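You operate a simulated robot arm through the tools that you are given. There is no shell and no other tool. Be economical: measure what you need, move in short steps, check, and stop when the job is done.

You are at the controls of a simulated robot arm. One attempt, no reset.

## Task
Put the blue roller from the top of the packing bench on the striped card there and the white roller on top of the brass gear there.
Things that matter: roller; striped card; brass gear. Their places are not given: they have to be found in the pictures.

Only the result counts: the job must be done as asked and must still hold three seconds after the hand-in. Knocking over, shifting, dropping, spilling or breaking anything else fails it.

## Robot
A 6-joint arm with a two-finger parallel gripper, fixed in place. Base frame: the origin is at the foot of the arm, x ahead of it, y to its left, z up; the work surface is at about z = 0. Lengths are in mm, angles in rad, forces in N, time in s.
With the tool pointing down near the work surface it reaches from about 140 to 580 mm from the base axis. Its first joint turns from -1.152 to 1.152 rad. Payload 2.1 kg.
Tool frame: the origin (TCP) lies between the finger pads and is the grasp point; the fingertips stand 30 mm ahead of it; z points along the fingers, y is the line along which they close. The gripper opens to 94 mm. The fingers are 28 mm wide and 10 mm thick; the gripper's body (50 by 96 mm) begins 55 mm behind the TCP.
Orientation is that of the tool frame in the base frame, as [roll, pitch, yaw] about the fixed x, y, z axes, in that order (R = Rz(yaw) Ry(pitch) Rx(roll)). With the fingers straight down and closing along the base's y, the tool's x points along the base's -x, its y along +y and its z along -z.

## Interface
- The arm moves only by the tool nudge_tool. Its argument "targets" is text: rows parted by semicolons, each of 5 numbers parted by spaces: the shift along the tool's x, y, z in mm, then the turn about the tool's z in rad, then the closure, from 0 (fully open) to 1 (shut). In form: dx dy dz twist hand; .... A call has 1 to 12 rows; each row is the pose to reach, as a shift and turn from the pose commanded when the call began, along the tool's axes at that moment. A row lasts 0.2 s, in which the tool goes at most 50 mm and 0.15 rad; a call with a longer step from one row to the next is refused whole, and so is a gripper value outside its range. A pose out of reach is approached as far as the arm can. The call stops where the force on the tool passes 40 N (or 10 N more than at its start, if that is more) or the arm is blocked; 0.2 s more then pass. The fingers move at their own pace (about 72 mm/s each) and stop on an object; they squeeze with about 26 N. The grip force told is the motor's: it shows also when the fingers shut on nothing. Time passes only in rows, and 0.2 s behind the last, so rows that repeat a pose let the fingers close. The reply holds the time, the measured pose of the TCP, the force on the tool along the base axes, the opening and the grip force, in the units named above and with some noise.
- Cameras (640 x 400 px; columns grow to the right, rows downward): "scene" is fixed at [72.5, -377.8, 489.9]; the picture's right is [0.66, -0.75, 0.00], its down [-0.43, -0.38, -0.82] and it looks along [0.61, 0.54, -0.58] (base axes); focal length 251 px, centre (320, 200). "wrist" rides on the gripper at [-37, 0, -58] in the tool frame; the picture's right is [0.00, -1.00, 0.00], its down [0.97, 0.00, -0.24] and it looks along [0.24, 0.00, 0.97] (tool axes); focal length 218 px, centre (320, 200).
- snapshot(camera): a new picture of that camera. It takes no simulated time.
- pixel_to_xyz(camera, pixels): for up to 12 pixels [column, row] of the newest picture of that camera ("zoom" is the newest enlarged one), the place [x, y, z] in the base frame of the surface seen there, good to about 3 mm, but the place of the scene camera against the robot may be out by one fixed shift of up to 12 mm in any direction. It takes no simulated time.
- zoom(camera, box): a new picture of the part [left, top, right, bottom] of that camera's present view, enlarged. It takes no simulated time.
- finish_job(): hands the job in; it is judged then, once.

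Work in short steps. Measure before you move; look again where a grasp or a placing could have gone wrong, and mend it. You have 60 turns and 22 pictures in all, those below and enlarged ones among them. Open the gripper and draw the arm clear of the work before you hand the job in, unless the task says otherwise; then end with one line.

The tools are called as name(argument=value, ...) on one line, values as JSON. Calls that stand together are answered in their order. nudge_tool: Moves the arm, as the interface text tells. Its arguments: {"type":"object","properties":{"targets":{"type":"string"}},"required":["targets"]} The other tools are called the same way: snapshot (camera) takes a picture; pixel_to_xyz (camera, pixels) gives the place of the surface under pixels of a picture; zoom (camera, box) takes an enlarged picture of a part of a camera's view; finish_job () hands the job in.

At the start:

```text
clock: 0.0
ee_pos: [412.6, 219.6, 337.8]
orientation: [-3.14, 0.002, -3.141]
ft_force: [0.2, -0.2, 0.2]
gripper_width: 94.0
grasp_force: 0.0
```

scene: 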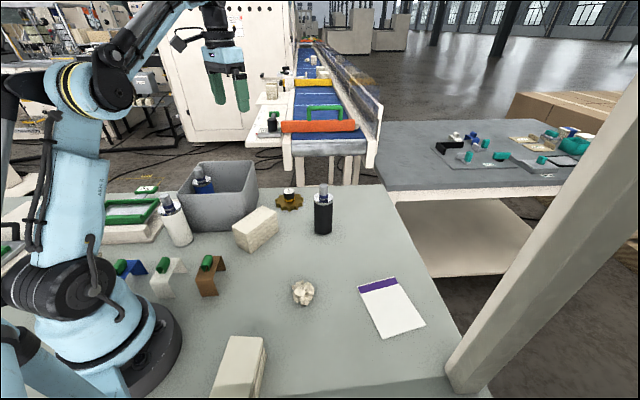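
wrist: 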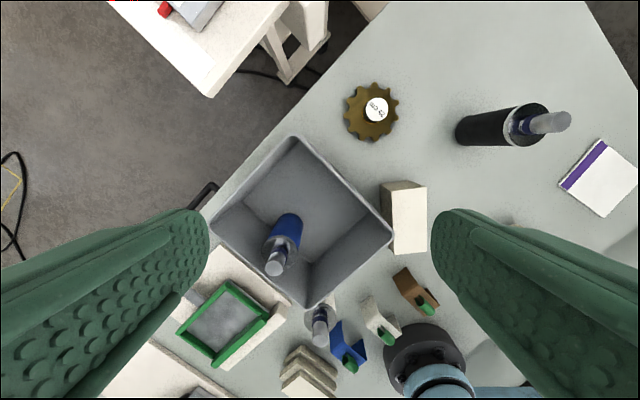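

The scene shows a blue roller in the grey bin (~203,182), a white one (~175,220), a black one (322,210), a gear (289,200) and a card with a purple stripe (390,308). I'll zoom in on these to see the details.

zoom(camera="scene", box=[90, 140, 350, 302])

zoom(camera="wrist", box=[160, 60, 640, 360])

```text
2.46 times, centred on (220, 221) of scene
```

zoom: 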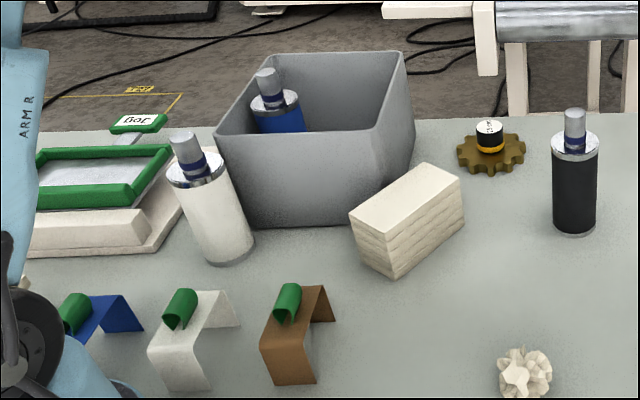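

```text
1.33 times, centred on (400, 210) of wrist
```

zoom: 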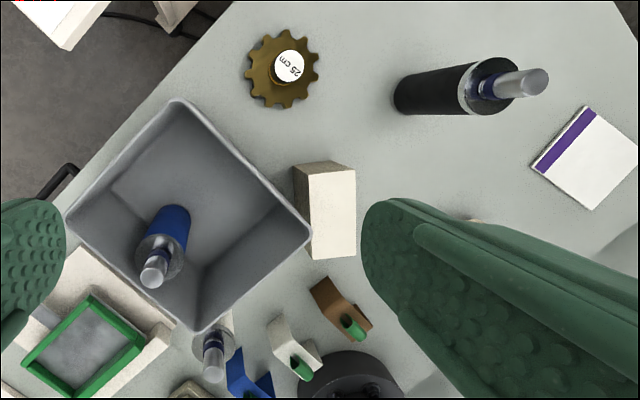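

The blue roller stands inside the bin, the white one stands behind it, and the gear carries a small labelled thing. I'll measure these in the newest wrist zoom and in the scene.

pixel_to_xyz(camera="zoom", pixels=[[155, 272], [165, 245], [213, 375], [215, 345], [289, 66], [262, 85], [180, 102], [305, 235], [70, 210], [195, 328], [590, 155], [538, 77]])

pixel_to_xyz(camera="scene", pixels=[[165, 197], [170, 208], [202, 170], [202, 181], [290, 191], [281, 203], [184, 244], [390, 308], [323, 190], [322, 232], [206, 188], [298, 203]])

zoom(camera="scene", box=[258, 170, 322, 210])

```text
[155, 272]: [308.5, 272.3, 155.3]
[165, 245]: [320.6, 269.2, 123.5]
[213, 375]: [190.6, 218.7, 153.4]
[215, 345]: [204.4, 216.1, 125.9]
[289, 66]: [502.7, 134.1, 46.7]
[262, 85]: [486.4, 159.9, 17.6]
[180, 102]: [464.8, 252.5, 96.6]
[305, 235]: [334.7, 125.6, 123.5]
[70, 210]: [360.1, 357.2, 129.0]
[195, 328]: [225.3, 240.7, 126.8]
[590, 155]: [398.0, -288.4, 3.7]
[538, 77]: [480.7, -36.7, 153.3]
```

```text
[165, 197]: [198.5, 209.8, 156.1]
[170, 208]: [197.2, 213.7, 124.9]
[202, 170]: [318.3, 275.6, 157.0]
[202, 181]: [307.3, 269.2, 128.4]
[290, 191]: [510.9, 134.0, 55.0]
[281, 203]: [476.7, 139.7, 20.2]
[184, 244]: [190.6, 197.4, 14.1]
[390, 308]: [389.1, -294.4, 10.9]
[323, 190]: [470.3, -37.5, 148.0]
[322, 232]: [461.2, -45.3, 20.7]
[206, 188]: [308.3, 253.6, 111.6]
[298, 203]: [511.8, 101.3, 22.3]
```

```text
10.00 times, centred on (290, 190) of scene
```

zoom: 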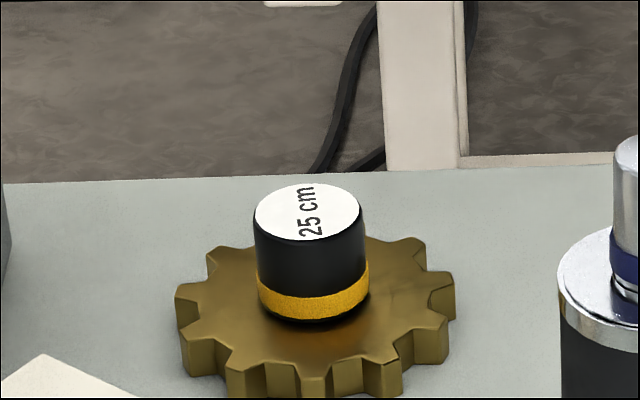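

The gear carries a small pot (about 28 mm wide, top at z≈47), which takes up the place where the white roller must go, so it has to be lifted off to a clear spot first. I'll move above the gear for a closer look.

nudge_tool(targets="-17.5 -17.1 35.5 0 0; -35 -34.2 71 0 0; -52.4 -51.4 107 0 0; -70 -68.5 142 0 0; -87.4 -85.6 177.8 0 0; -87.4 -85.6 177.8 0 0")

snapshot(camera="wrist")

```text
clock: 1.4
ee_pos: [501.6, 130.6, 157.9]
orientation: [3.14, 0.001, 3.141]
ft_force: [0.8, 0.4, -0.3]
gripper_width: 94.0
grasp_force: 0.1
```

```text
16 pictures are left
```

wrist: 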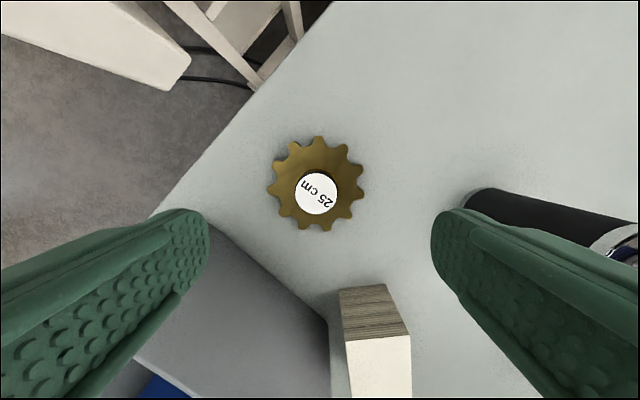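

The pot's top is at about (317,193) and the gear's edge runs from 268 to 365 across and from 137 to 231 down. I'll measure the centres and the empty area around them.

pixel_to_xyz(camera="wrist", pixels=[[317, 193], [296, 193], [338, 193], [317, 174], [317, 213], [319, 140], [275, 190], [358, 190], [306, 225], [326, 225], [430, 120], [480, 200]])

```text
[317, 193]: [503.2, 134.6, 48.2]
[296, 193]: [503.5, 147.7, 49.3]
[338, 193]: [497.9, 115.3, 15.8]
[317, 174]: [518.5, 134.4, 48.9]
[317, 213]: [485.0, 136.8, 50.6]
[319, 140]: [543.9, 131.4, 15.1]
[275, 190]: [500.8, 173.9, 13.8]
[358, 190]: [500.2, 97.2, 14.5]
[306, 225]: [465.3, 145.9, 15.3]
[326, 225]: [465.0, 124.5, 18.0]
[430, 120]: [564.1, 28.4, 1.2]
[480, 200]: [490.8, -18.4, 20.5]
```

The pot is at (502.5,134.5) and the gear centre is the same. I'll measure the block stack in this picture, and the bench where I plan to put the pot in the scene picture.

pixel_to_xyz(camera="wrist", pixels=[[342, 292], [385, 287], [408, 334], [348, 340], [475, 195], [395, 250], [415, 300]])

pixel_to_xyz(camera="scene", pixels=[[300, 290], [313, 290], [292, 292], [277, 222], [236, 240], [300, 245]])

```text
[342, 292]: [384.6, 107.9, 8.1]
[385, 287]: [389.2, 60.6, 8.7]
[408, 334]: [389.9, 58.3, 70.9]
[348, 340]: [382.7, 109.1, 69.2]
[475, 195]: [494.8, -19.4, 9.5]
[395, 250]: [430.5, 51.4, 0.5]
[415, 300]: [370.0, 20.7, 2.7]
```

```text
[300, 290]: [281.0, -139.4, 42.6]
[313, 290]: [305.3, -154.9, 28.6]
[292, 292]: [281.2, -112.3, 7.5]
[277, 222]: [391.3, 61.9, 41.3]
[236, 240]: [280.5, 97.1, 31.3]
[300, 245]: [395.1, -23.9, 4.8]
```

The stack keeps to y>58 and x<390, so (375,-40) is a free spot for the pot. Now I descend over the pot with the tips staying above the gear, and close.

nudge_tool(targets="-1 2.3 35 0 0; -1 2.3 70 0 0; -1 2.3 95 0 0; -1 2.3 106 0 0; -1 2.3 106 0 0.5; -1 2.3 106 0 0.75; -1 2.3 106 0 0.75; -1 2.3 106 0 0.75")

nudge_tool(targets="0 0 0 0 0.8; 0 0 0 0 0.8; 0 0 -10 0 0.8; 0 0 -25 0 0.8; 0 0 -50 0 0.8")

snapshot(camera="wrist")

```text
clock: 3.2
ee_pos: [501.2, 133.9, 53.3]
orientation: [3.141, 0.002, -3.141]
ft_force: [0.3, 0.0, 0.5]
gripper_width: 34.1
grasp_force: 25.8
```

```text
clock: 4.4
ee_pos: [501.9, 136.0, 102.1]
orientation: [3.141, 0.002, -3.141]
ft_force: [0.3, 0.2, 0.8]
gripper_width: 18.6
grasp_force: 0.0
```

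```text
15 pictures are left
```

wrist: 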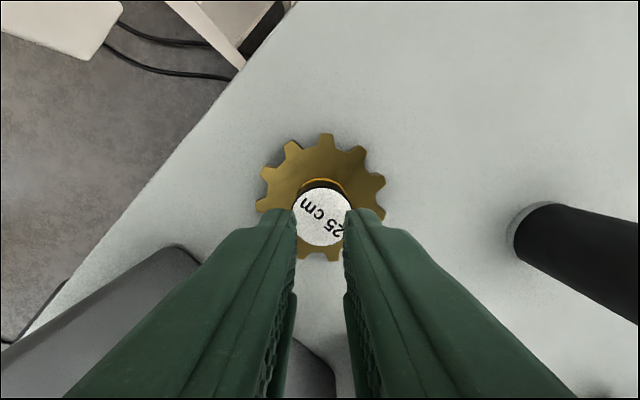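

The opening went from 34 mm to 18.6 mm with no grip force, so the pot slipped out. It seems to be still on the gear at (322,215), so I'll measure it.

pixel_to_xyz(camera="wrist", pixels=[[322, 215], [322, 190], [300, 212], [325, 138], [262, 205], [380, 208], [318, 257], [322, 238]])

zoom(camera="scene", box=[250, 150, 346, 210])

```text
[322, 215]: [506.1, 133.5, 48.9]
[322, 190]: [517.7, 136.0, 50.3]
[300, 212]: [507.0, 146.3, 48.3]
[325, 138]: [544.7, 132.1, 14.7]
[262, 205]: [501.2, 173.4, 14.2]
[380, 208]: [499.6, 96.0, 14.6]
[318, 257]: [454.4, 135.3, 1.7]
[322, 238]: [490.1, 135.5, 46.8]
```

```text
6.67 times, centred on (298, 180) of scene
```

zoom: 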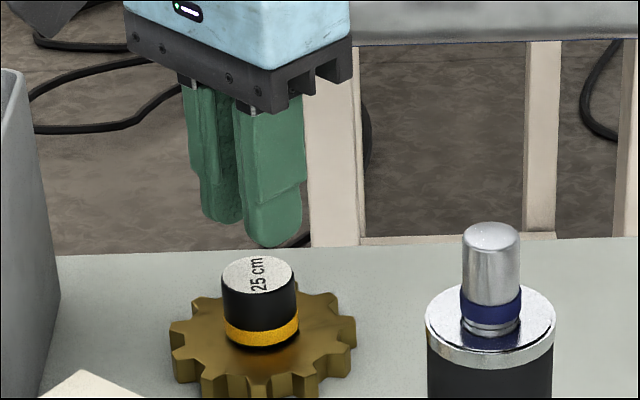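

The pot hasn't moved: it is still upright at (503,134.5). I'll regrip slightly lower with full closure and lift only a few mm to read the forces.

nudge_tool(targets="0 0 0 0 0; 0 0 0 0 0; 0 0 0 0 0; -1 -0.5 30 0 0; -1 -0.5 50 0 0; -1 -0.5 52.5 0 0; -1 -0.5 52.5 0 1; -1 -0.5 52.5 0 1; -1 -0.5 52.5 0 1; -1 -0.5 52.5 0 1; -1 -0.5 52.5 0 1")

nudge_tool(targets="0 0 -1 0 1; 0 0 -2 0 1; 0 0 -3 0 1; 0 0 -3 0 1")

```text
clock: 6.8
ee_pos: [501.5, 134.7, 49.7]
orientation: [-3.14, 0.003, -3.141]
ft_force: [0.8, 0.0, 0.5]
gripper_width: 34.1
grasp_force: 26.1
```

```text
clock: 7.8
ee_pos: [501.9, 134.1, 54.0]
orientation: [-3.141, 0.001, -3.14]
ft_force: [-0.6, -0.4, -3.5]
gripper_width: 33.9
grasp_force: 25.7
```

The force along z is now -3.5 N, so a load is hanging on the tool. I'll raise it slowly a few mm more and look.

nudge_tool(targets="0 0 -1.5 0 1; 0 0 -3 0 1; 0 0 -4.5 0 1; 0 0 -6 0 1; 0 0 -6 0 1")

zoom(camera="scene", box=[250, 150, 346, 210])

```text
clock: 9.0
ee_pos: [501.6, 135.9, 60.5]
orientation: [-3.141, -0.001, -3.141]
ft_force: [0.4, -0.2, -4.1]
gripper_width: 33.8
grasp_force: 25.9
```

```text
6.67 times, centred on (298, 180) of scene
```

zoom: 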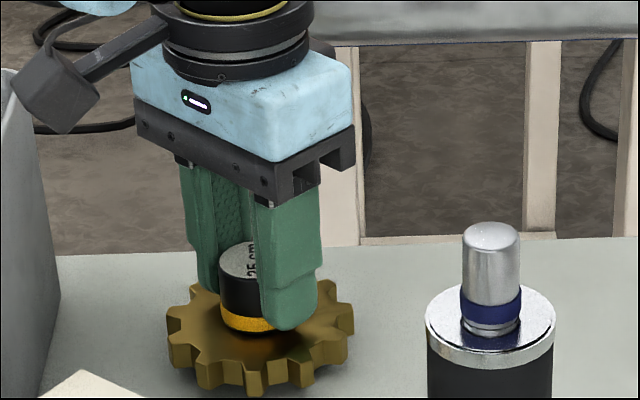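

The gear itself rises with the pot, so the "pot" is a knob fixed to the gear and the top of the gear is the knob's flat top (z≈48.5). I'll set it back down exactly where it was, release, and go up.

nudge_tool(targets="0 0 2 0 1; 0 0 4 0 1; 0 0 6 0 1; 0 0 8 0 1; 0 0 9 0 1; 0 0 9 0 1; 0 0 9 0 0.5; 0 0 9 0 0.3; 0 0 9 0 0; 0 0 9 0 0; 0 0 -20 0 0; 0 0 -60 0 0")

nudge_tool(targets="0 0 -40 0 0; 0 0 -40 0 0")

snapshot(camera="wrist")

```text
clock: 11.6
ee_pos: [502.5, 137.5, 119.6]
orientation: [3.141, 0.001, -3.14]
ft_force: [0.0, 0.1, 0.0]
gripper_width: 94.1
grasp_force: 0.1
```

```text
clock: 12.2
ee_pos: [502.2, 136.9, 155.8]
orientation: [-3.141, 0.002, -3.141]
ft_force: [0.4, 0.5, 1.2]
gripper_width: 94.3
grasp_force: 0.1
```

```text
12 pictures are left
```

wrist: 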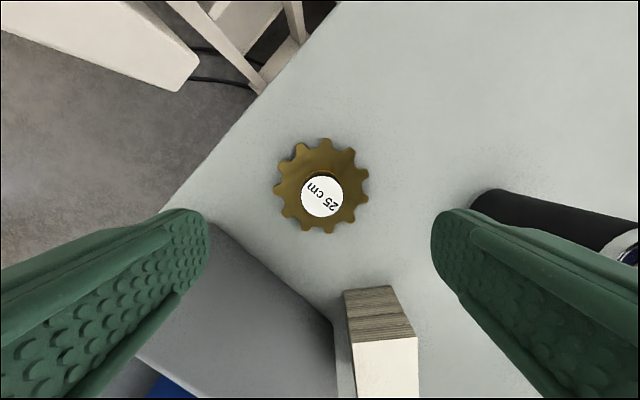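

The gear is back as it was. Now I move high over the white roller, at about (197,215), for a close view.

nudge_tool(targets="0 0 -45 0 0; 0 0 -90 0 0; 42 11 -94 0 0; 84 22 -94 0 0; 126 33 -94 0 0; 168 44 -94 0 0; 210 55 -94 0 0; 252 66 -94 0 0; 280 74 -94 0 0; 302 79 -94 0 0; 302 79 -94 0 0")

snapshot(camera="wrist")

```text
clock: 14.6
ee_pos: [197.6, 214.4, 252.1]
orientation: [3.14, 0.002, 3.141]
ft_force: [0.5, 0.5, -0.5]
gripper_width: 94.1
grasp_force: 0.0
```

```text
11 pictures are left
```

wrist: 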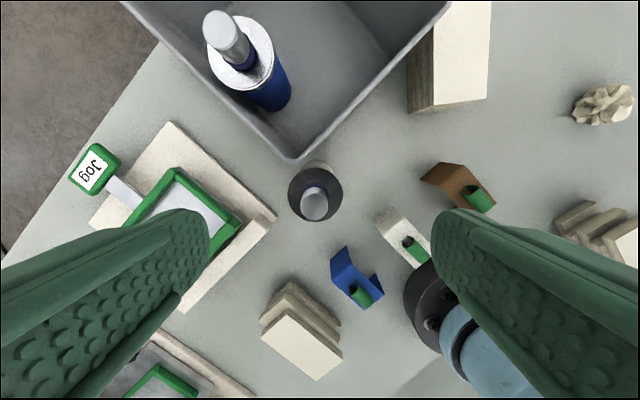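

The white roller's shaft top is at (315,203). I'll measure its shaft and rim, along with the nearby bin corner and the blue roller's shaft.

pixel_to_xyz(camera="wrist", pixels=[[314, 204], [302, 204], [326, 204], [314, 217], [291, 195], [340, 193], [315, 170], [290, 158], [222, 28], [236, 44], [315, 192], [213, 65]])

```text
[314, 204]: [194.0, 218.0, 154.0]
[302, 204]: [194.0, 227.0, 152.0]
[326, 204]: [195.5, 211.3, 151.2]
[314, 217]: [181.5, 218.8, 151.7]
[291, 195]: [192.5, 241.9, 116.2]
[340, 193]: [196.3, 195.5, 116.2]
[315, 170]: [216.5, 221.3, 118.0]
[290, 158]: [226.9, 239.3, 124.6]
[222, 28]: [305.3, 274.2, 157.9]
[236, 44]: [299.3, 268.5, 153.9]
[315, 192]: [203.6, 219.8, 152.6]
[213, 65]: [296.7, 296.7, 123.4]
```

The white roller's axis is at (193.5,218.5), its body radius is 23 and body top z≈117, and the shaft top is at 153. The fingers (x 180–208) clear the bin corner (x 227), so I'll descend to TCP z≈105 and grip the body.

nudge_tool(targets="4 4.3 30 0 0; 4 4.3 60 0 0; 4 4.3 90 0 0; 4 4.3 115 0 0; 4 4.3 135 0 0; 4 4.3 146 0 0; 4 4.3 146 0 0")

snapshot(camera="wrist")

```text
clock: 16.2
ee_pos: [195.1, 219.8, 106.8]
orientation: [3.141, 0.002, 3.141]
ft_force: [0.8, -1.1, -0.7]
gripper_width: 94.2
grasp_force: 0.0
```

```text
10 pictures are left
```

wrist: 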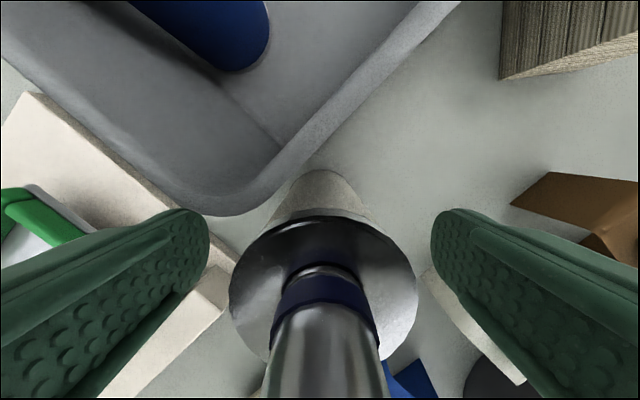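

The roller is centred between the fingers at about column 323 and clear of the bin. I close, then lift gently.

nudge_tool(targets="0 0 0 0 1; 0 0 0 0 1; 0 0 0 0 1; 0 0 0 0 1; 0 0 0 0 1; 0 0 -1 0 1; 0 0 -3 0 1; 0 0 -6 0 1; 0 0 -10 0 1")

```text
clock: 18.2
ee_pos: [195.7, 219.4, 117.3]
orientation: [3.141, 0.003, -3.14]
ft_force: [0.0, -0.2, -2.9]
gripper_width: 51.5
grasp_force: 26.3
```

The grip holds (51.5 mm, 2.9 N load). I'll lift it so its bottom clears the bin and the blue roller.

nudge_tool(targets="0 0 -12 0 1; 0 0 -30 0 1; 0 0 -50 0 1; 0 0 -70 0 1; 0 0 -90 0 1; 0 0 -110 0 1; 0 0 -130 0 1; 0 0 -150 0 1; 0 0 -165 0 1; 0 0 -175 0 1; 0 0 -175 0 1")

```text
clock: 20.6
ee_pos: [195.2, 217.0, 290.9]
orientation: [-3.142, 0.002, 3.14]
ft_force: [0.5, 0.2, -2.9]
gripper_width: 51.5
grasp_force: 26.1
```

The load is steady. I'll carry it across to above the knob, at about (502,134).

nudge_tool(targets="-15 -4 0 0 1; -43 -12 0 0 1; -73 -20 0 0 1; -103 -28 0 0 1; -133 -36 0 0 1; -163 -45 0 0 1; -193 -53 0 0 1; -223 -61 0 0 1; -253 -69 0 0 1; -280 -77 0 0 1; -298 -82 0 0 1; -307 -84 0 0 1")

nudge_tool(targets="0 0 0 0 1; 0 0 20 0 1; 0 0 45 0 1; 0 0 70 0 1; 0 0 90 0 1; 0 0 100 0 1; 0 0 100 0 1")

snapshot(camera="wrist")

zoom(camera="scene", box=[226, 110, 354, 230])

```text
clock: 23.2
ee_pos: [498.0, 134.7, 290.8]
orientation: [-3.142, 0.001, -3.141]
ft_force: [0.1, 0.1, -4.0]
gripper_width: 51.4
grasp_force: 25.5
out of reach, approached as far as the arm can: row 12
```

```text
clock: 24.8
ee_pos: [498.2, 134.1, 189.8]
orientation: [-3.141, 0.001, 3.141]
ft_force: [0.4, -0.3, -3.4]
gripper_width: 51.4
grasp_force: 25.9
```

```text
9 pictures are left
```

wrist: 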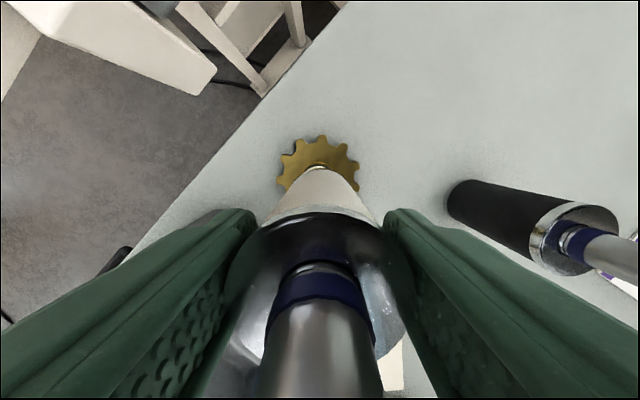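

```text
3.33 times, centred on (290, 170) of scene
```

zoom: 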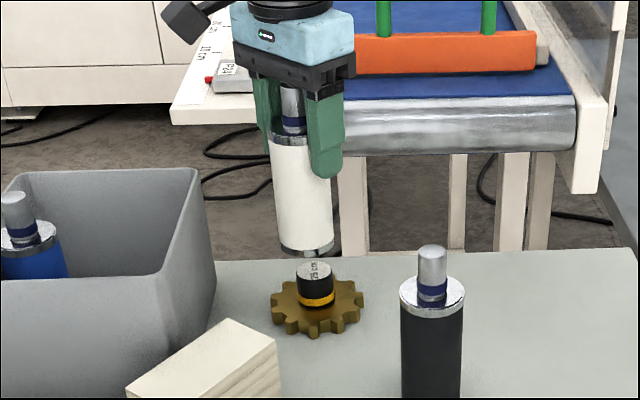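

The roller hangs just above the knob with TCP at (498,134). I'll shift +5 mm in x, lower it to about 8 mm above the knob, and look closely.

nudge_tool(targets="-2.5 0 8 0 1; -5 0 16 0 1; -5 0 22 0 1; -5 0 26 0 1; -5 0 26 0 1")

zoom(camera="scene", box=[258, 150, 322, 210])

zoom(camera="wrist", box=[240, 110, 400, 210])

```text
clock: 26.0
ee_pos: [504.4, 134.8, 165.6]
orientation: [3.141, 0.003, -3.141]
ft_force: [-0.2, -0.3, -2.9]
gripper_width: 51.1
grasp_force: 25.5
```

```text
6.67 times, centred on (290, 180) of scene
```

zoom: 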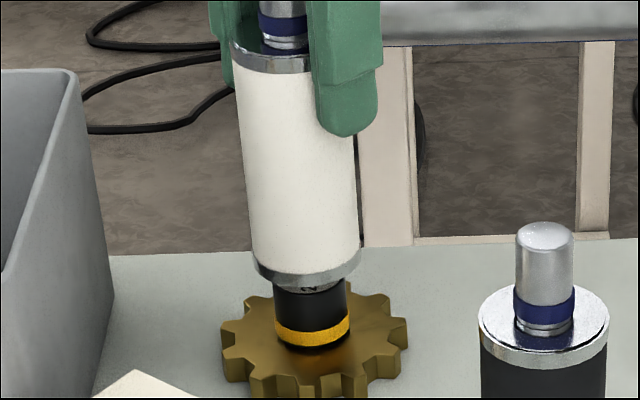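

```text
4.00 times, centred on (320, 160) of wrist
```

zoom: 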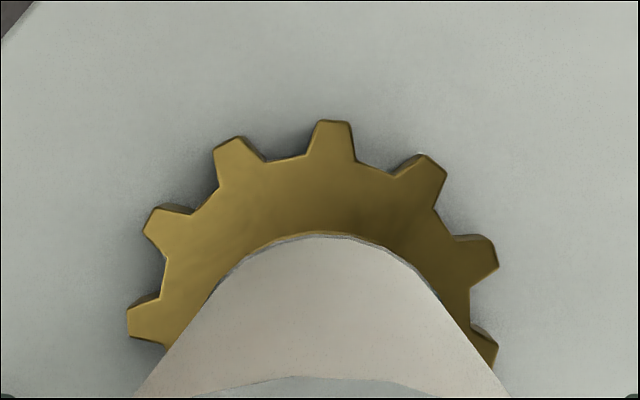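

The alignment looks good in both views: the roller axis is over the knob, with a gap of about 9 mm. I'll lower it in small steps.

nudge_tool(targets="1 0 3 0 1; 1 0 5 0 1; 1 0 6 0 1; 1 0 7 0 1; 1 0 7 0 1")

nudge_tool(targets="0 0 0.6 0 1; 0 0 0.6 0 1")

nudge_tool(targets="0 0 0.6 0 1; 0 0 0.6 0 1")

```text
clock: 27.2
ee_pos: [502.8, 133.5, 157.9]
orientation: [-3.141, -0.001, -3.14]
ft_force: [-0.1, -0.4, -3.7]
gripper_width: 51.0
grasp_force: 26.3
```

```text
clock: 27.8
ee_pos: [501.7, 134.7, 157.2]
orientation: [-3.141, 0.001, -3.141]
ft_force: [0.2, -0.2, -2.6]
gripper_width: 51.2
grasp_force: 26.2
```

```text
clock: 28.4
ee_pos: [502.1, 133.6, 156.6]
orientation: [3.141, 0.001, 3.141]
ft_force: [-0.4, -0.4, -3.8]
gripper_width: 51.2
grasp_force: 26.4
```

The roller is still hanging (about -3 N), so I keep stepping down until there is contact.

nudge_tool(targets="0 0 0.7 0 1; 0 0 0.7 0 1")

nudge_tool(targets="0 0 0.7 0 1; 0 0 0.7 0 1")

nudge_tool(targets="0 0 0.7 0 1; 0 0 0.7 0 1")

```text
clock: 29.0
ee_pos: [502.3, 133.9, 155.1]
orientation: [-3.14, 0.001, 3.14]
ft_force: [-0.8, -0.4, -4.0]
gripper_width: 51.1
grasp_force: 26.3
```

```text
clock: 29.6
ee_pos: [502.7, 132.9, 153.5]
orientation: [3.14, 0.001, -3.14]
ft_force: [0.7, 0.1, -2.7]
gripper_width: 51.4
grasp_force: 25.6
```

```text
clock: 30.2
ee_pos: [501.6, 133.8, 154.5]
orientation: [-3.14, 0.002, 3.14]
ft_force: [0.9, -0.3, -1.4]
gripper_width: 51.1
grasp_force: 26.1
```

The load is easing (-1.4 N). I'll take one more small step and confirm.

nudge_tool(targets="0 0 0.5 0 1; 0 0 0.5 0 1")

nudge_tool(targets="0 0 0.3 0 1; 0 0 0.3 0 1")

```text
clock: 30.8
ee_pos: [503.4, 133.9, 154.1]
orientation: [3.141, 0.0, 3.141]
ft_force: [-2.8, -1.9, 2.6]
gripper_width: 51.0
grasp_force: 26.0
```

```text
clock: 31.4
ee_pos: [502.5, 132.8, 155.2]
orientation: [3.139, 0.001, 3.14]
ft_force: [-0.3, 0.3, 8.3]
gripper_width: 51.1
grasp_force: 26.0
```

It is in firm contact (+8 N). I'll back off 0.6 mm, open gradually, and look.

nudge_tool(targets="0 0 -0.6 0 1; 0 0 -0.6 0 0.42; 0 0 -0.6 0 0.38; 0 0 -0.6 0 0.33; 0 0 -0.6 0 0.25; 0 0 -0.6 0 0.1; 0 0 -0.6 0 0; 0 0 -0.6 0 0; 0 0 -0.6 0 0")

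zoom(camera="scene", box=[258, 130, 322, 210])

```text
clock: 33.4
ee_pos: [503.1, 134.0, 152.4]
orientation: [-3.141, 0.003, 3.141]
ft_force: [0.2, -0.4, 0.6]
gripper_width: 94.1
grasp_force: 0.0
```

```text
5.00 times, centred on (290, 170) of scene
```

zoom: 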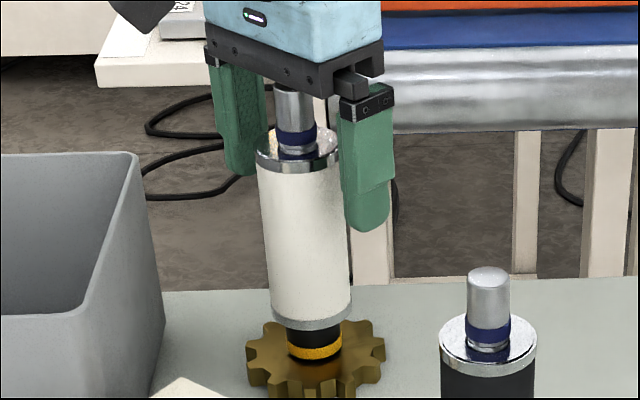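

The white roller stands freely on the gear's knob. I'll go straight up and over to the blue roller, at about (303,272).

nudge_tool(targets="0 0 -15 0 0; 0 0 -45 0 0; 0 0 -80 0 0; 0 0 -110 0 0; 0 0 -110 0 0; 30 20 -110 0 0; 65 45 -110 0 0; 100 70 -110 0 0; 135 94 -110 0 0; 170 118 -110 0 0; 199 138 -110 0 0; 199 138 -110 0 0")

snapshot(camera="wrist")

```text
clock: 36.0
ee_pos: [303.4, 271.1, 265.6]
orientation: [3.141, 0.001, -3.14]
ft_force: [1.3, -0.2, -0.5]
gripper_width: 94.0
grasp_force: 0.1
```

```text
4 pictures are left
```

wrist: 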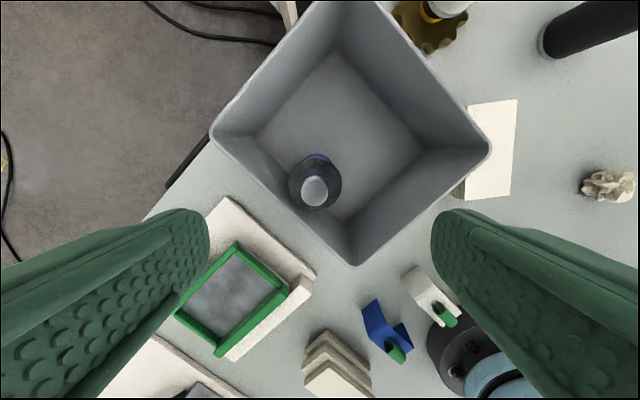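

The blue shaft top is at (314,191) and the roller stands near the lower-left bin wall, whose rim runs (212,135)–(355,262). I'll measure the roller and wall to plan a body grip turned parallel to that wall, and the card too (scene).

pixel_to_xyz(camera="wrist", pixels=[[314, 191], [314, 178], [314, 205], [301, 191], [327, 191], [290, 182], [342, 182], [315, 155], [283, 198], [270, 187], [300, 213], [305, 210]])

pixel_to_xyz(camera="scene", pixels=[[358, 287], [394, 277], [426, 324], [384, 338], [366, 297], [399, 288], [391, 307]])

```text
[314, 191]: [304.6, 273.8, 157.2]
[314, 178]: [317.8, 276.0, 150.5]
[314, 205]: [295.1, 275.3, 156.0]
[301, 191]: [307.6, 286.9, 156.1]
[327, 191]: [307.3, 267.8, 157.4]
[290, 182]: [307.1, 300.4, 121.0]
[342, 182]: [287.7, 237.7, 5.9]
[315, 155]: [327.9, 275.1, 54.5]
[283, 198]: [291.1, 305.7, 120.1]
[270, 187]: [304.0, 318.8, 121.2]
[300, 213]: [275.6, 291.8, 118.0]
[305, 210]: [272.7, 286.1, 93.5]
```

```text
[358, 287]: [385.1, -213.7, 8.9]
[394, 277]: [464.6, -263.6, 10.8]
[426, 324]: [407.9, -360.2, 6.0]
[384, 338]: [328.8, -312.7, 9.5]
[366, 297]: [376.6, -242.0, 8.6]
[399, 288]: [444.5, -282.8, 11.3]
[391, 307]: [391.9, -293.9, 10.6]
```

The axis is at (306,275.5) and the inner wall is about 30 mm away, so the fingers (±14 mm) fit when turned +0.726 rad. I'll turn, align, come down to just above the shaft, and check.

nudge_tool(targets="-1 1.5 5 0.14 0; -2 3 15 0.28 0.05; -3 4.5 25 0.42 0.1; -3 4.5 40 0.56 0.12; -3 4.5 55 0.68 0.12; -3 4.5 65 0.726 0.12; -3 4.5 68 0.726 0.12; -3 4.5 68 0.726 0.12")

snapshot(camera="wrist")

```text
clock: 37.8
ee_pos: [307.3, 276.6, 195.2]
orientation: [-3.141, 0.001, 2.414]
ft_force: [0.6, 0.4, -0.1]
gripper_width: 82.8
grasp_force: 0.1
```

```text
3 pictures are left
```

wrist: 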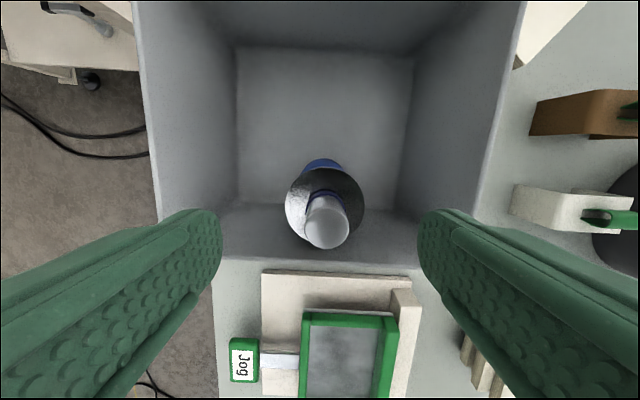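

The fingers are parallel to the wall and the shaft top (327,228) is about 3 mm toward tool -y. I'll correct that, descend to grip the body, close, and lift slightly.

nudge_tool(targets="0 -2.8 20 0 0.12; 0 -2.8 45 0 0.12; 0 -2.8 65 0 0.12; 0 -2.8 78 0 0.12; 0 -2.8 85 0 0.12; 0 -2.8 85 0 0.12")

nudge_tool(targets="0 0 0 0 1; 0 0 0 0 1; 0 0 0 0 1; 0 0 0 0 1; 0 0 -1 0 1; 0 0 -3 0 1; 0 0 -6 0 1; 0 0 -10 0 1; 0 0 -10 0 1")

```text
clock: 39.2
ee_pos: [305.5, 275.3, 108.5]
orientation: [3.141, 0.0, 2.417]
ft_force: [0.3, -0.2, -0.7]
gripper_width: 82.6
grasp_force: 0.0
```

```text
clock: 41.2
ee_pos: [305.7, 273.8, 120.0]
orientation: [3.141, 0.0, 2.415]
ft_force: [-0.1, 0.5, -3.8]
gripper_width: 49.8
grasp_force: 26.0
```

The blue roller is gripped (49.8 mm, 3.8 N). I'll lift it straight out of the bin.

nudge_tool(targets="0 0 -12 0 1; 0 0 -30 0 1; 0 0 -50 0 1; 0 0 -70 0 1; 0 0 -90 0 1; 0 0 -110 0 1; 0 0 -130 0 1; 0 0 -150 0 1; 0 0 -160 0 1; 0 0 -160 0 1")

```text
clock: 43.4
ee_pos: [305.2, 274.7, 281.1]
orientation: [3.141, 0.0, 2.416]
ft_force: [0.8, 0.1, -2.8]
gripper_width: 49.8
grasp_force: 25.4
```

It is clear of the bin, with its bottom at about z=173. I'll carry it toward the card centre, at about (396,-287), in two legs.

nudge_tool(targets="-12 -10 0 0 1; -35 -29 0 0 1; -64 -52 0 0 1; -93 -76 0 0 1; -122 -100 0 0 1; -151 -123 0 0 1; -180 -147 0 0 1; -209 -170 0 0 1; -238 -194 0 0 1; -260 -212 0 0 1; -274 -224 0 0 1; -280 -229 0 0 1")

nudge_tool(targets="-12 -10 0 0 1; -35 -29 0 0 1; -64 -52 0 0 1; -93 -76 0 0 1; -122 -100 0 0 1; -143 -116 0 0 1; -155 -126 0 0 1; -161.3 -131 0 0 1; -161.3 -131 0 0 1")

```text
clock: 46.0
ee_pos: [362.4, -81.8, 279.8]
orientation: [-3.141, -0.001, 2.416]
ft_force: [0.2, 0.4, -3.5]
gripper_width: 49.4
grasp_force: 25.9
```

```text
clock: 48.0
ee_pos: [394.7, -289.7, 279.8]
orientation: [-3.141, 0.0, 2.416]
ft_force: [-1.3, -0.3, -2.8]
gripper_width: 49.4
grasp_force: 25.9
```

The roller is now over the card. I'll lower it so the bottom is about 50 mm above, then look with the wrist camera to check the card's position.

nudge_tool(targets="0 0 15 0 1; 0 0 40 0 1; 0 0 65 0 1; 0 0 90 0 1; 0 0 110 0 1; 0 0 120 0 1; 0 0 120 0 1")

snapshot(camera="wrist")

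```text
clock: 49.6
ee_pos: [395.7, -288.5, 158.8]
orientation: [-3.14, -0.001, 2.415]
ft_force: [-0.5, -0.4, -3.0]
gripper_width: 49.6
grasp_force: 25.7
```

```text
2 pictures are left
```

wrist: 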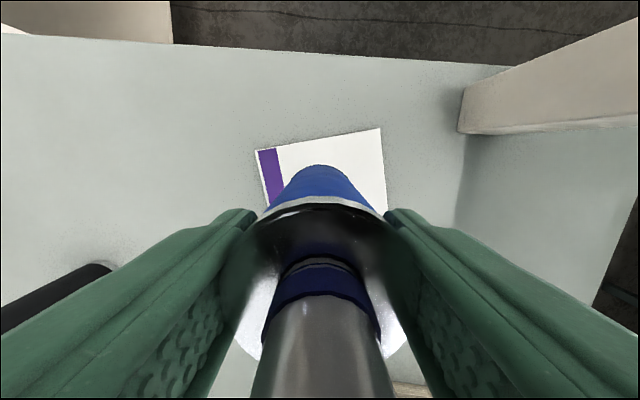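

The card's far corners are visible at (256,152) and (381,129). I'll measure them along with its side edges.

pixel_to_xyz(camera="wrist", pixels=[[257, 152], [380, 130], [264, 195], [385, 200], [320, 143], [270, 152], [281, 190]])

```text
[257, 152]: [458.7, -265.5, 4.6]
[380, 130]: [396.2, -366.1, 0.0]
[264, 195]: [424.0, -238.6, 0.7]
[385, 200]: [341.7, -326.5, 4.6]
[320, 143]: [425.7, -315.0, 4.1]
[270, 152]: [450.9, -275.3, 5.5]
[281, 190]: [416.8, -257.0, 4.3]
```

The card centre works out at about (388,-291), so I shift by (-7,-2.5) mm and lower to just above the card.

nudge_tool(targets="2 -3 10 0 1; 3.6 -6.5 22 0 1; 3.6 -6.5 33 0 1; 3.6 -6.5 40 0 1; 3.6 -6.5 43 0 1; 3.6 -6.5 43 0 1")

nudge_tool(targets="0 0 1 0 1; 0 0 2 0 1; 0 0 2 0 1")

nudge_tool(targets="0 0 0.7 0 1; 0 0 1.4 0 1; 0 0 1.4 0 1")

```text
clock: 51.0
ee_pos: [387.8, -291.6, 118.0]
orientation: [-3.141, 0.0, 2.417]
ft_force: [0.4, -0.5, -3.2]
gripper_width: 49.7
grasp_force: 26.2
```

```text
clock: 51.8
ee_pos: [388.2, -290.8, 115.4]
orientation: [3.142, -0.001, 2.415]
ft_force: [-0.8, -0.8, -3.8]
gripper_width: 49.6
grasp_force: 25.9
```

```text
clock: 52.6
ee_pos: [387.9, -290.5, 114.3]
orientation: [3.141, 0.001, 2.415]
ft_force: [-0.6, -0.4, -3.8]
gripper_width: 49.7
grasp_force: 26.0
```

It is still hanging at full load, so I continue down in small steps.

nudge_tool(targets="0 0 0.7 0 1; 0 0 1.4 0 1; 0 0 1.4 0 1")

nudge_tool(targets="0 0 0.6 0 1; 0 0 1 0 1; 0 0 1 0 1")

nudge_tool(targets="0 0 0.8 0 1; 0 0 0.8 0 1")

```text
clock: 53.4
ee_pos: [389.6, -291.0, 112.3]
orientation: [-3.141, 0.0, 2.417]
ft_force: [0.4, -0.5, -2.6]
gripper_width: 49.4
grasp_force: 26.0
```

```text
clock: 54.2
ee_pos: [387.8, -290.9, 111.2]
orientation: [-3.141, 0.001, 2.416]
ft_force: [0.7, -0.3, -2.8]
gripper_width: 49.5
grasp_force: 25.8
```

```text
clock: 54.8
ee_pos: [388.8, -291.4, 111.1]
orientation: [-3.14, 0.002, 2.415]
ft_force: [0.8, 1.3, -3.1]
gripper_width: 49.5
grasp_force: 25.7
```

There is no contact yet at TCP z≈111, so I keep stepping down.

nudge_tool(targets="0 0 0.8 0 1; 0 0 0.8 0 1")

nudge_tool(targets="0 0 0.7 0 1; 0 0 0.7 0 1")

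nudge_tool(targets="0 0 0.6 0 1; 0 0 0.6 0 1")

```text
clock: 55.4
ee_pos: [387.1, -290.2, 109.1]
orientation: [3.14, 0.001, 2.416]
ft_force: [-0.6, -0.2, -3.3]
gripper_width: 49.6
grasp_force: 26.1
```

```text
clock: 56.0
ee_pos: [388.9, -290.6, 108.4]
orientation: [-3.141, 0.0, 2.415]
ft_force: [0.0, -0.9, -2.9]
gripper_width: 49.7
grasp_force: 25.8
```

```text
clock: 56.6
ee_pos: [389.1, -290.5, 108.8]
orientation: [-3.141, 0.0, 2.413]
ft_force: [0.0, 0.1, -3.4]
gripper_width: 49.4
grasp_force: 25.9
```

Still hanging, so I step further.

nudge_tool(targets="0 0 0.7 0 1; 0 0 0.7 0 1")

nudge_tool(targets="0 0 0.6 0 1; 0 0 0.6 0 1")

nudge_tool(targets="0 0 0.5 0 1; 0 0 0.5 0 1")

```text
clock: 57.2
ee_pos: [388.8, -289.5, 108.0]
orientation: [3.141, -0.001, 2.416]
ft_force: [0.0, 0.0, -2.3]
gripper_width: 49.5
grasp_force: 26.0
```

```text
clock: 57.8
ee_pos: [388.7, -290.0, 107.8]
orientation: [3.14, 0.001, 2.415]
ft_force: [3.1, -0.9, 6.1]
gripper_width: 49.6
grasp_force: 26.3
```

```text
clock: 58.4
ee_pos: [387.6, -289.1, 108.3]
orientation: [3.141, 0.0, 2.414]
ft_force: [-0.3, 1.8, 15.8]
gripper_width: 49.3
grasp_force: 25.7
```

It is in contact (+15.8 N). I back off 0.9 mm, open gradually, and wait.

nudge_tool(targets="0 0 -0.9 0 1; 0 0 -0.9 0 0.44; 0 0 -0.9 0 0.4; 0 0 -0.9 0 0.33; 0 0 -0.9 0 0.2; 0 0 -0.9 0 0; 0 0 -0.9 0 0; 0 0 -0.9 0 0")

nudge_tool(targets="0 0 -10 0 0; 0 0 -35 0 0; 0 0 -70 0 0; 0 0 -110 0 0; 0 0 -150 0 0; 50 0 -150 0 0; 100 0 -150 0 0; 100 0 -150 0 0")

snapshot(camera="scene")

```text
clock: 60.2
ee_pos: [388.1, -289.4, 108.2]
orientation: [-3.142, 0.0, 2.414]
ft_force: [0.8, -0.3, -0.4]
gripper_width: 94.0
grasp_force: 0.0
```

```text
clock: 62.0
ee_pos: [315.2, -226.8, 259.4]
orientation: [-3.141, 0.0, 2.417]
ft_force: [0.3, -1.1, 0.9]
gripper_width: 93.9
grasp_force: 0.0
```

```text
1 pictures are left
```

scene: 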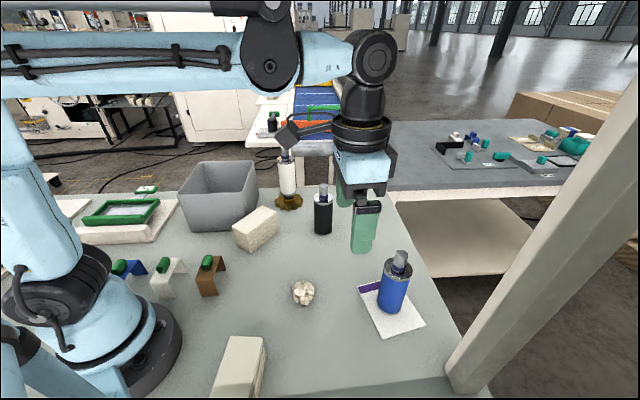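

The blue roller stands on the card (393,285), the white roller stands on the gear (288,180), everything else is in place, and the gripper is open and clear. I'm handing in.

finish_job()

```text
The job is handed in.
```

I stood the blue roller on the striped card and the white roller on top of the brass gear, and the last picture before the hand-in showed both standing. The white roller rests on the gear's fixed knob. I lifted the gear about 9 mm by mistake while testing whether the knob came off, then set it back in place.
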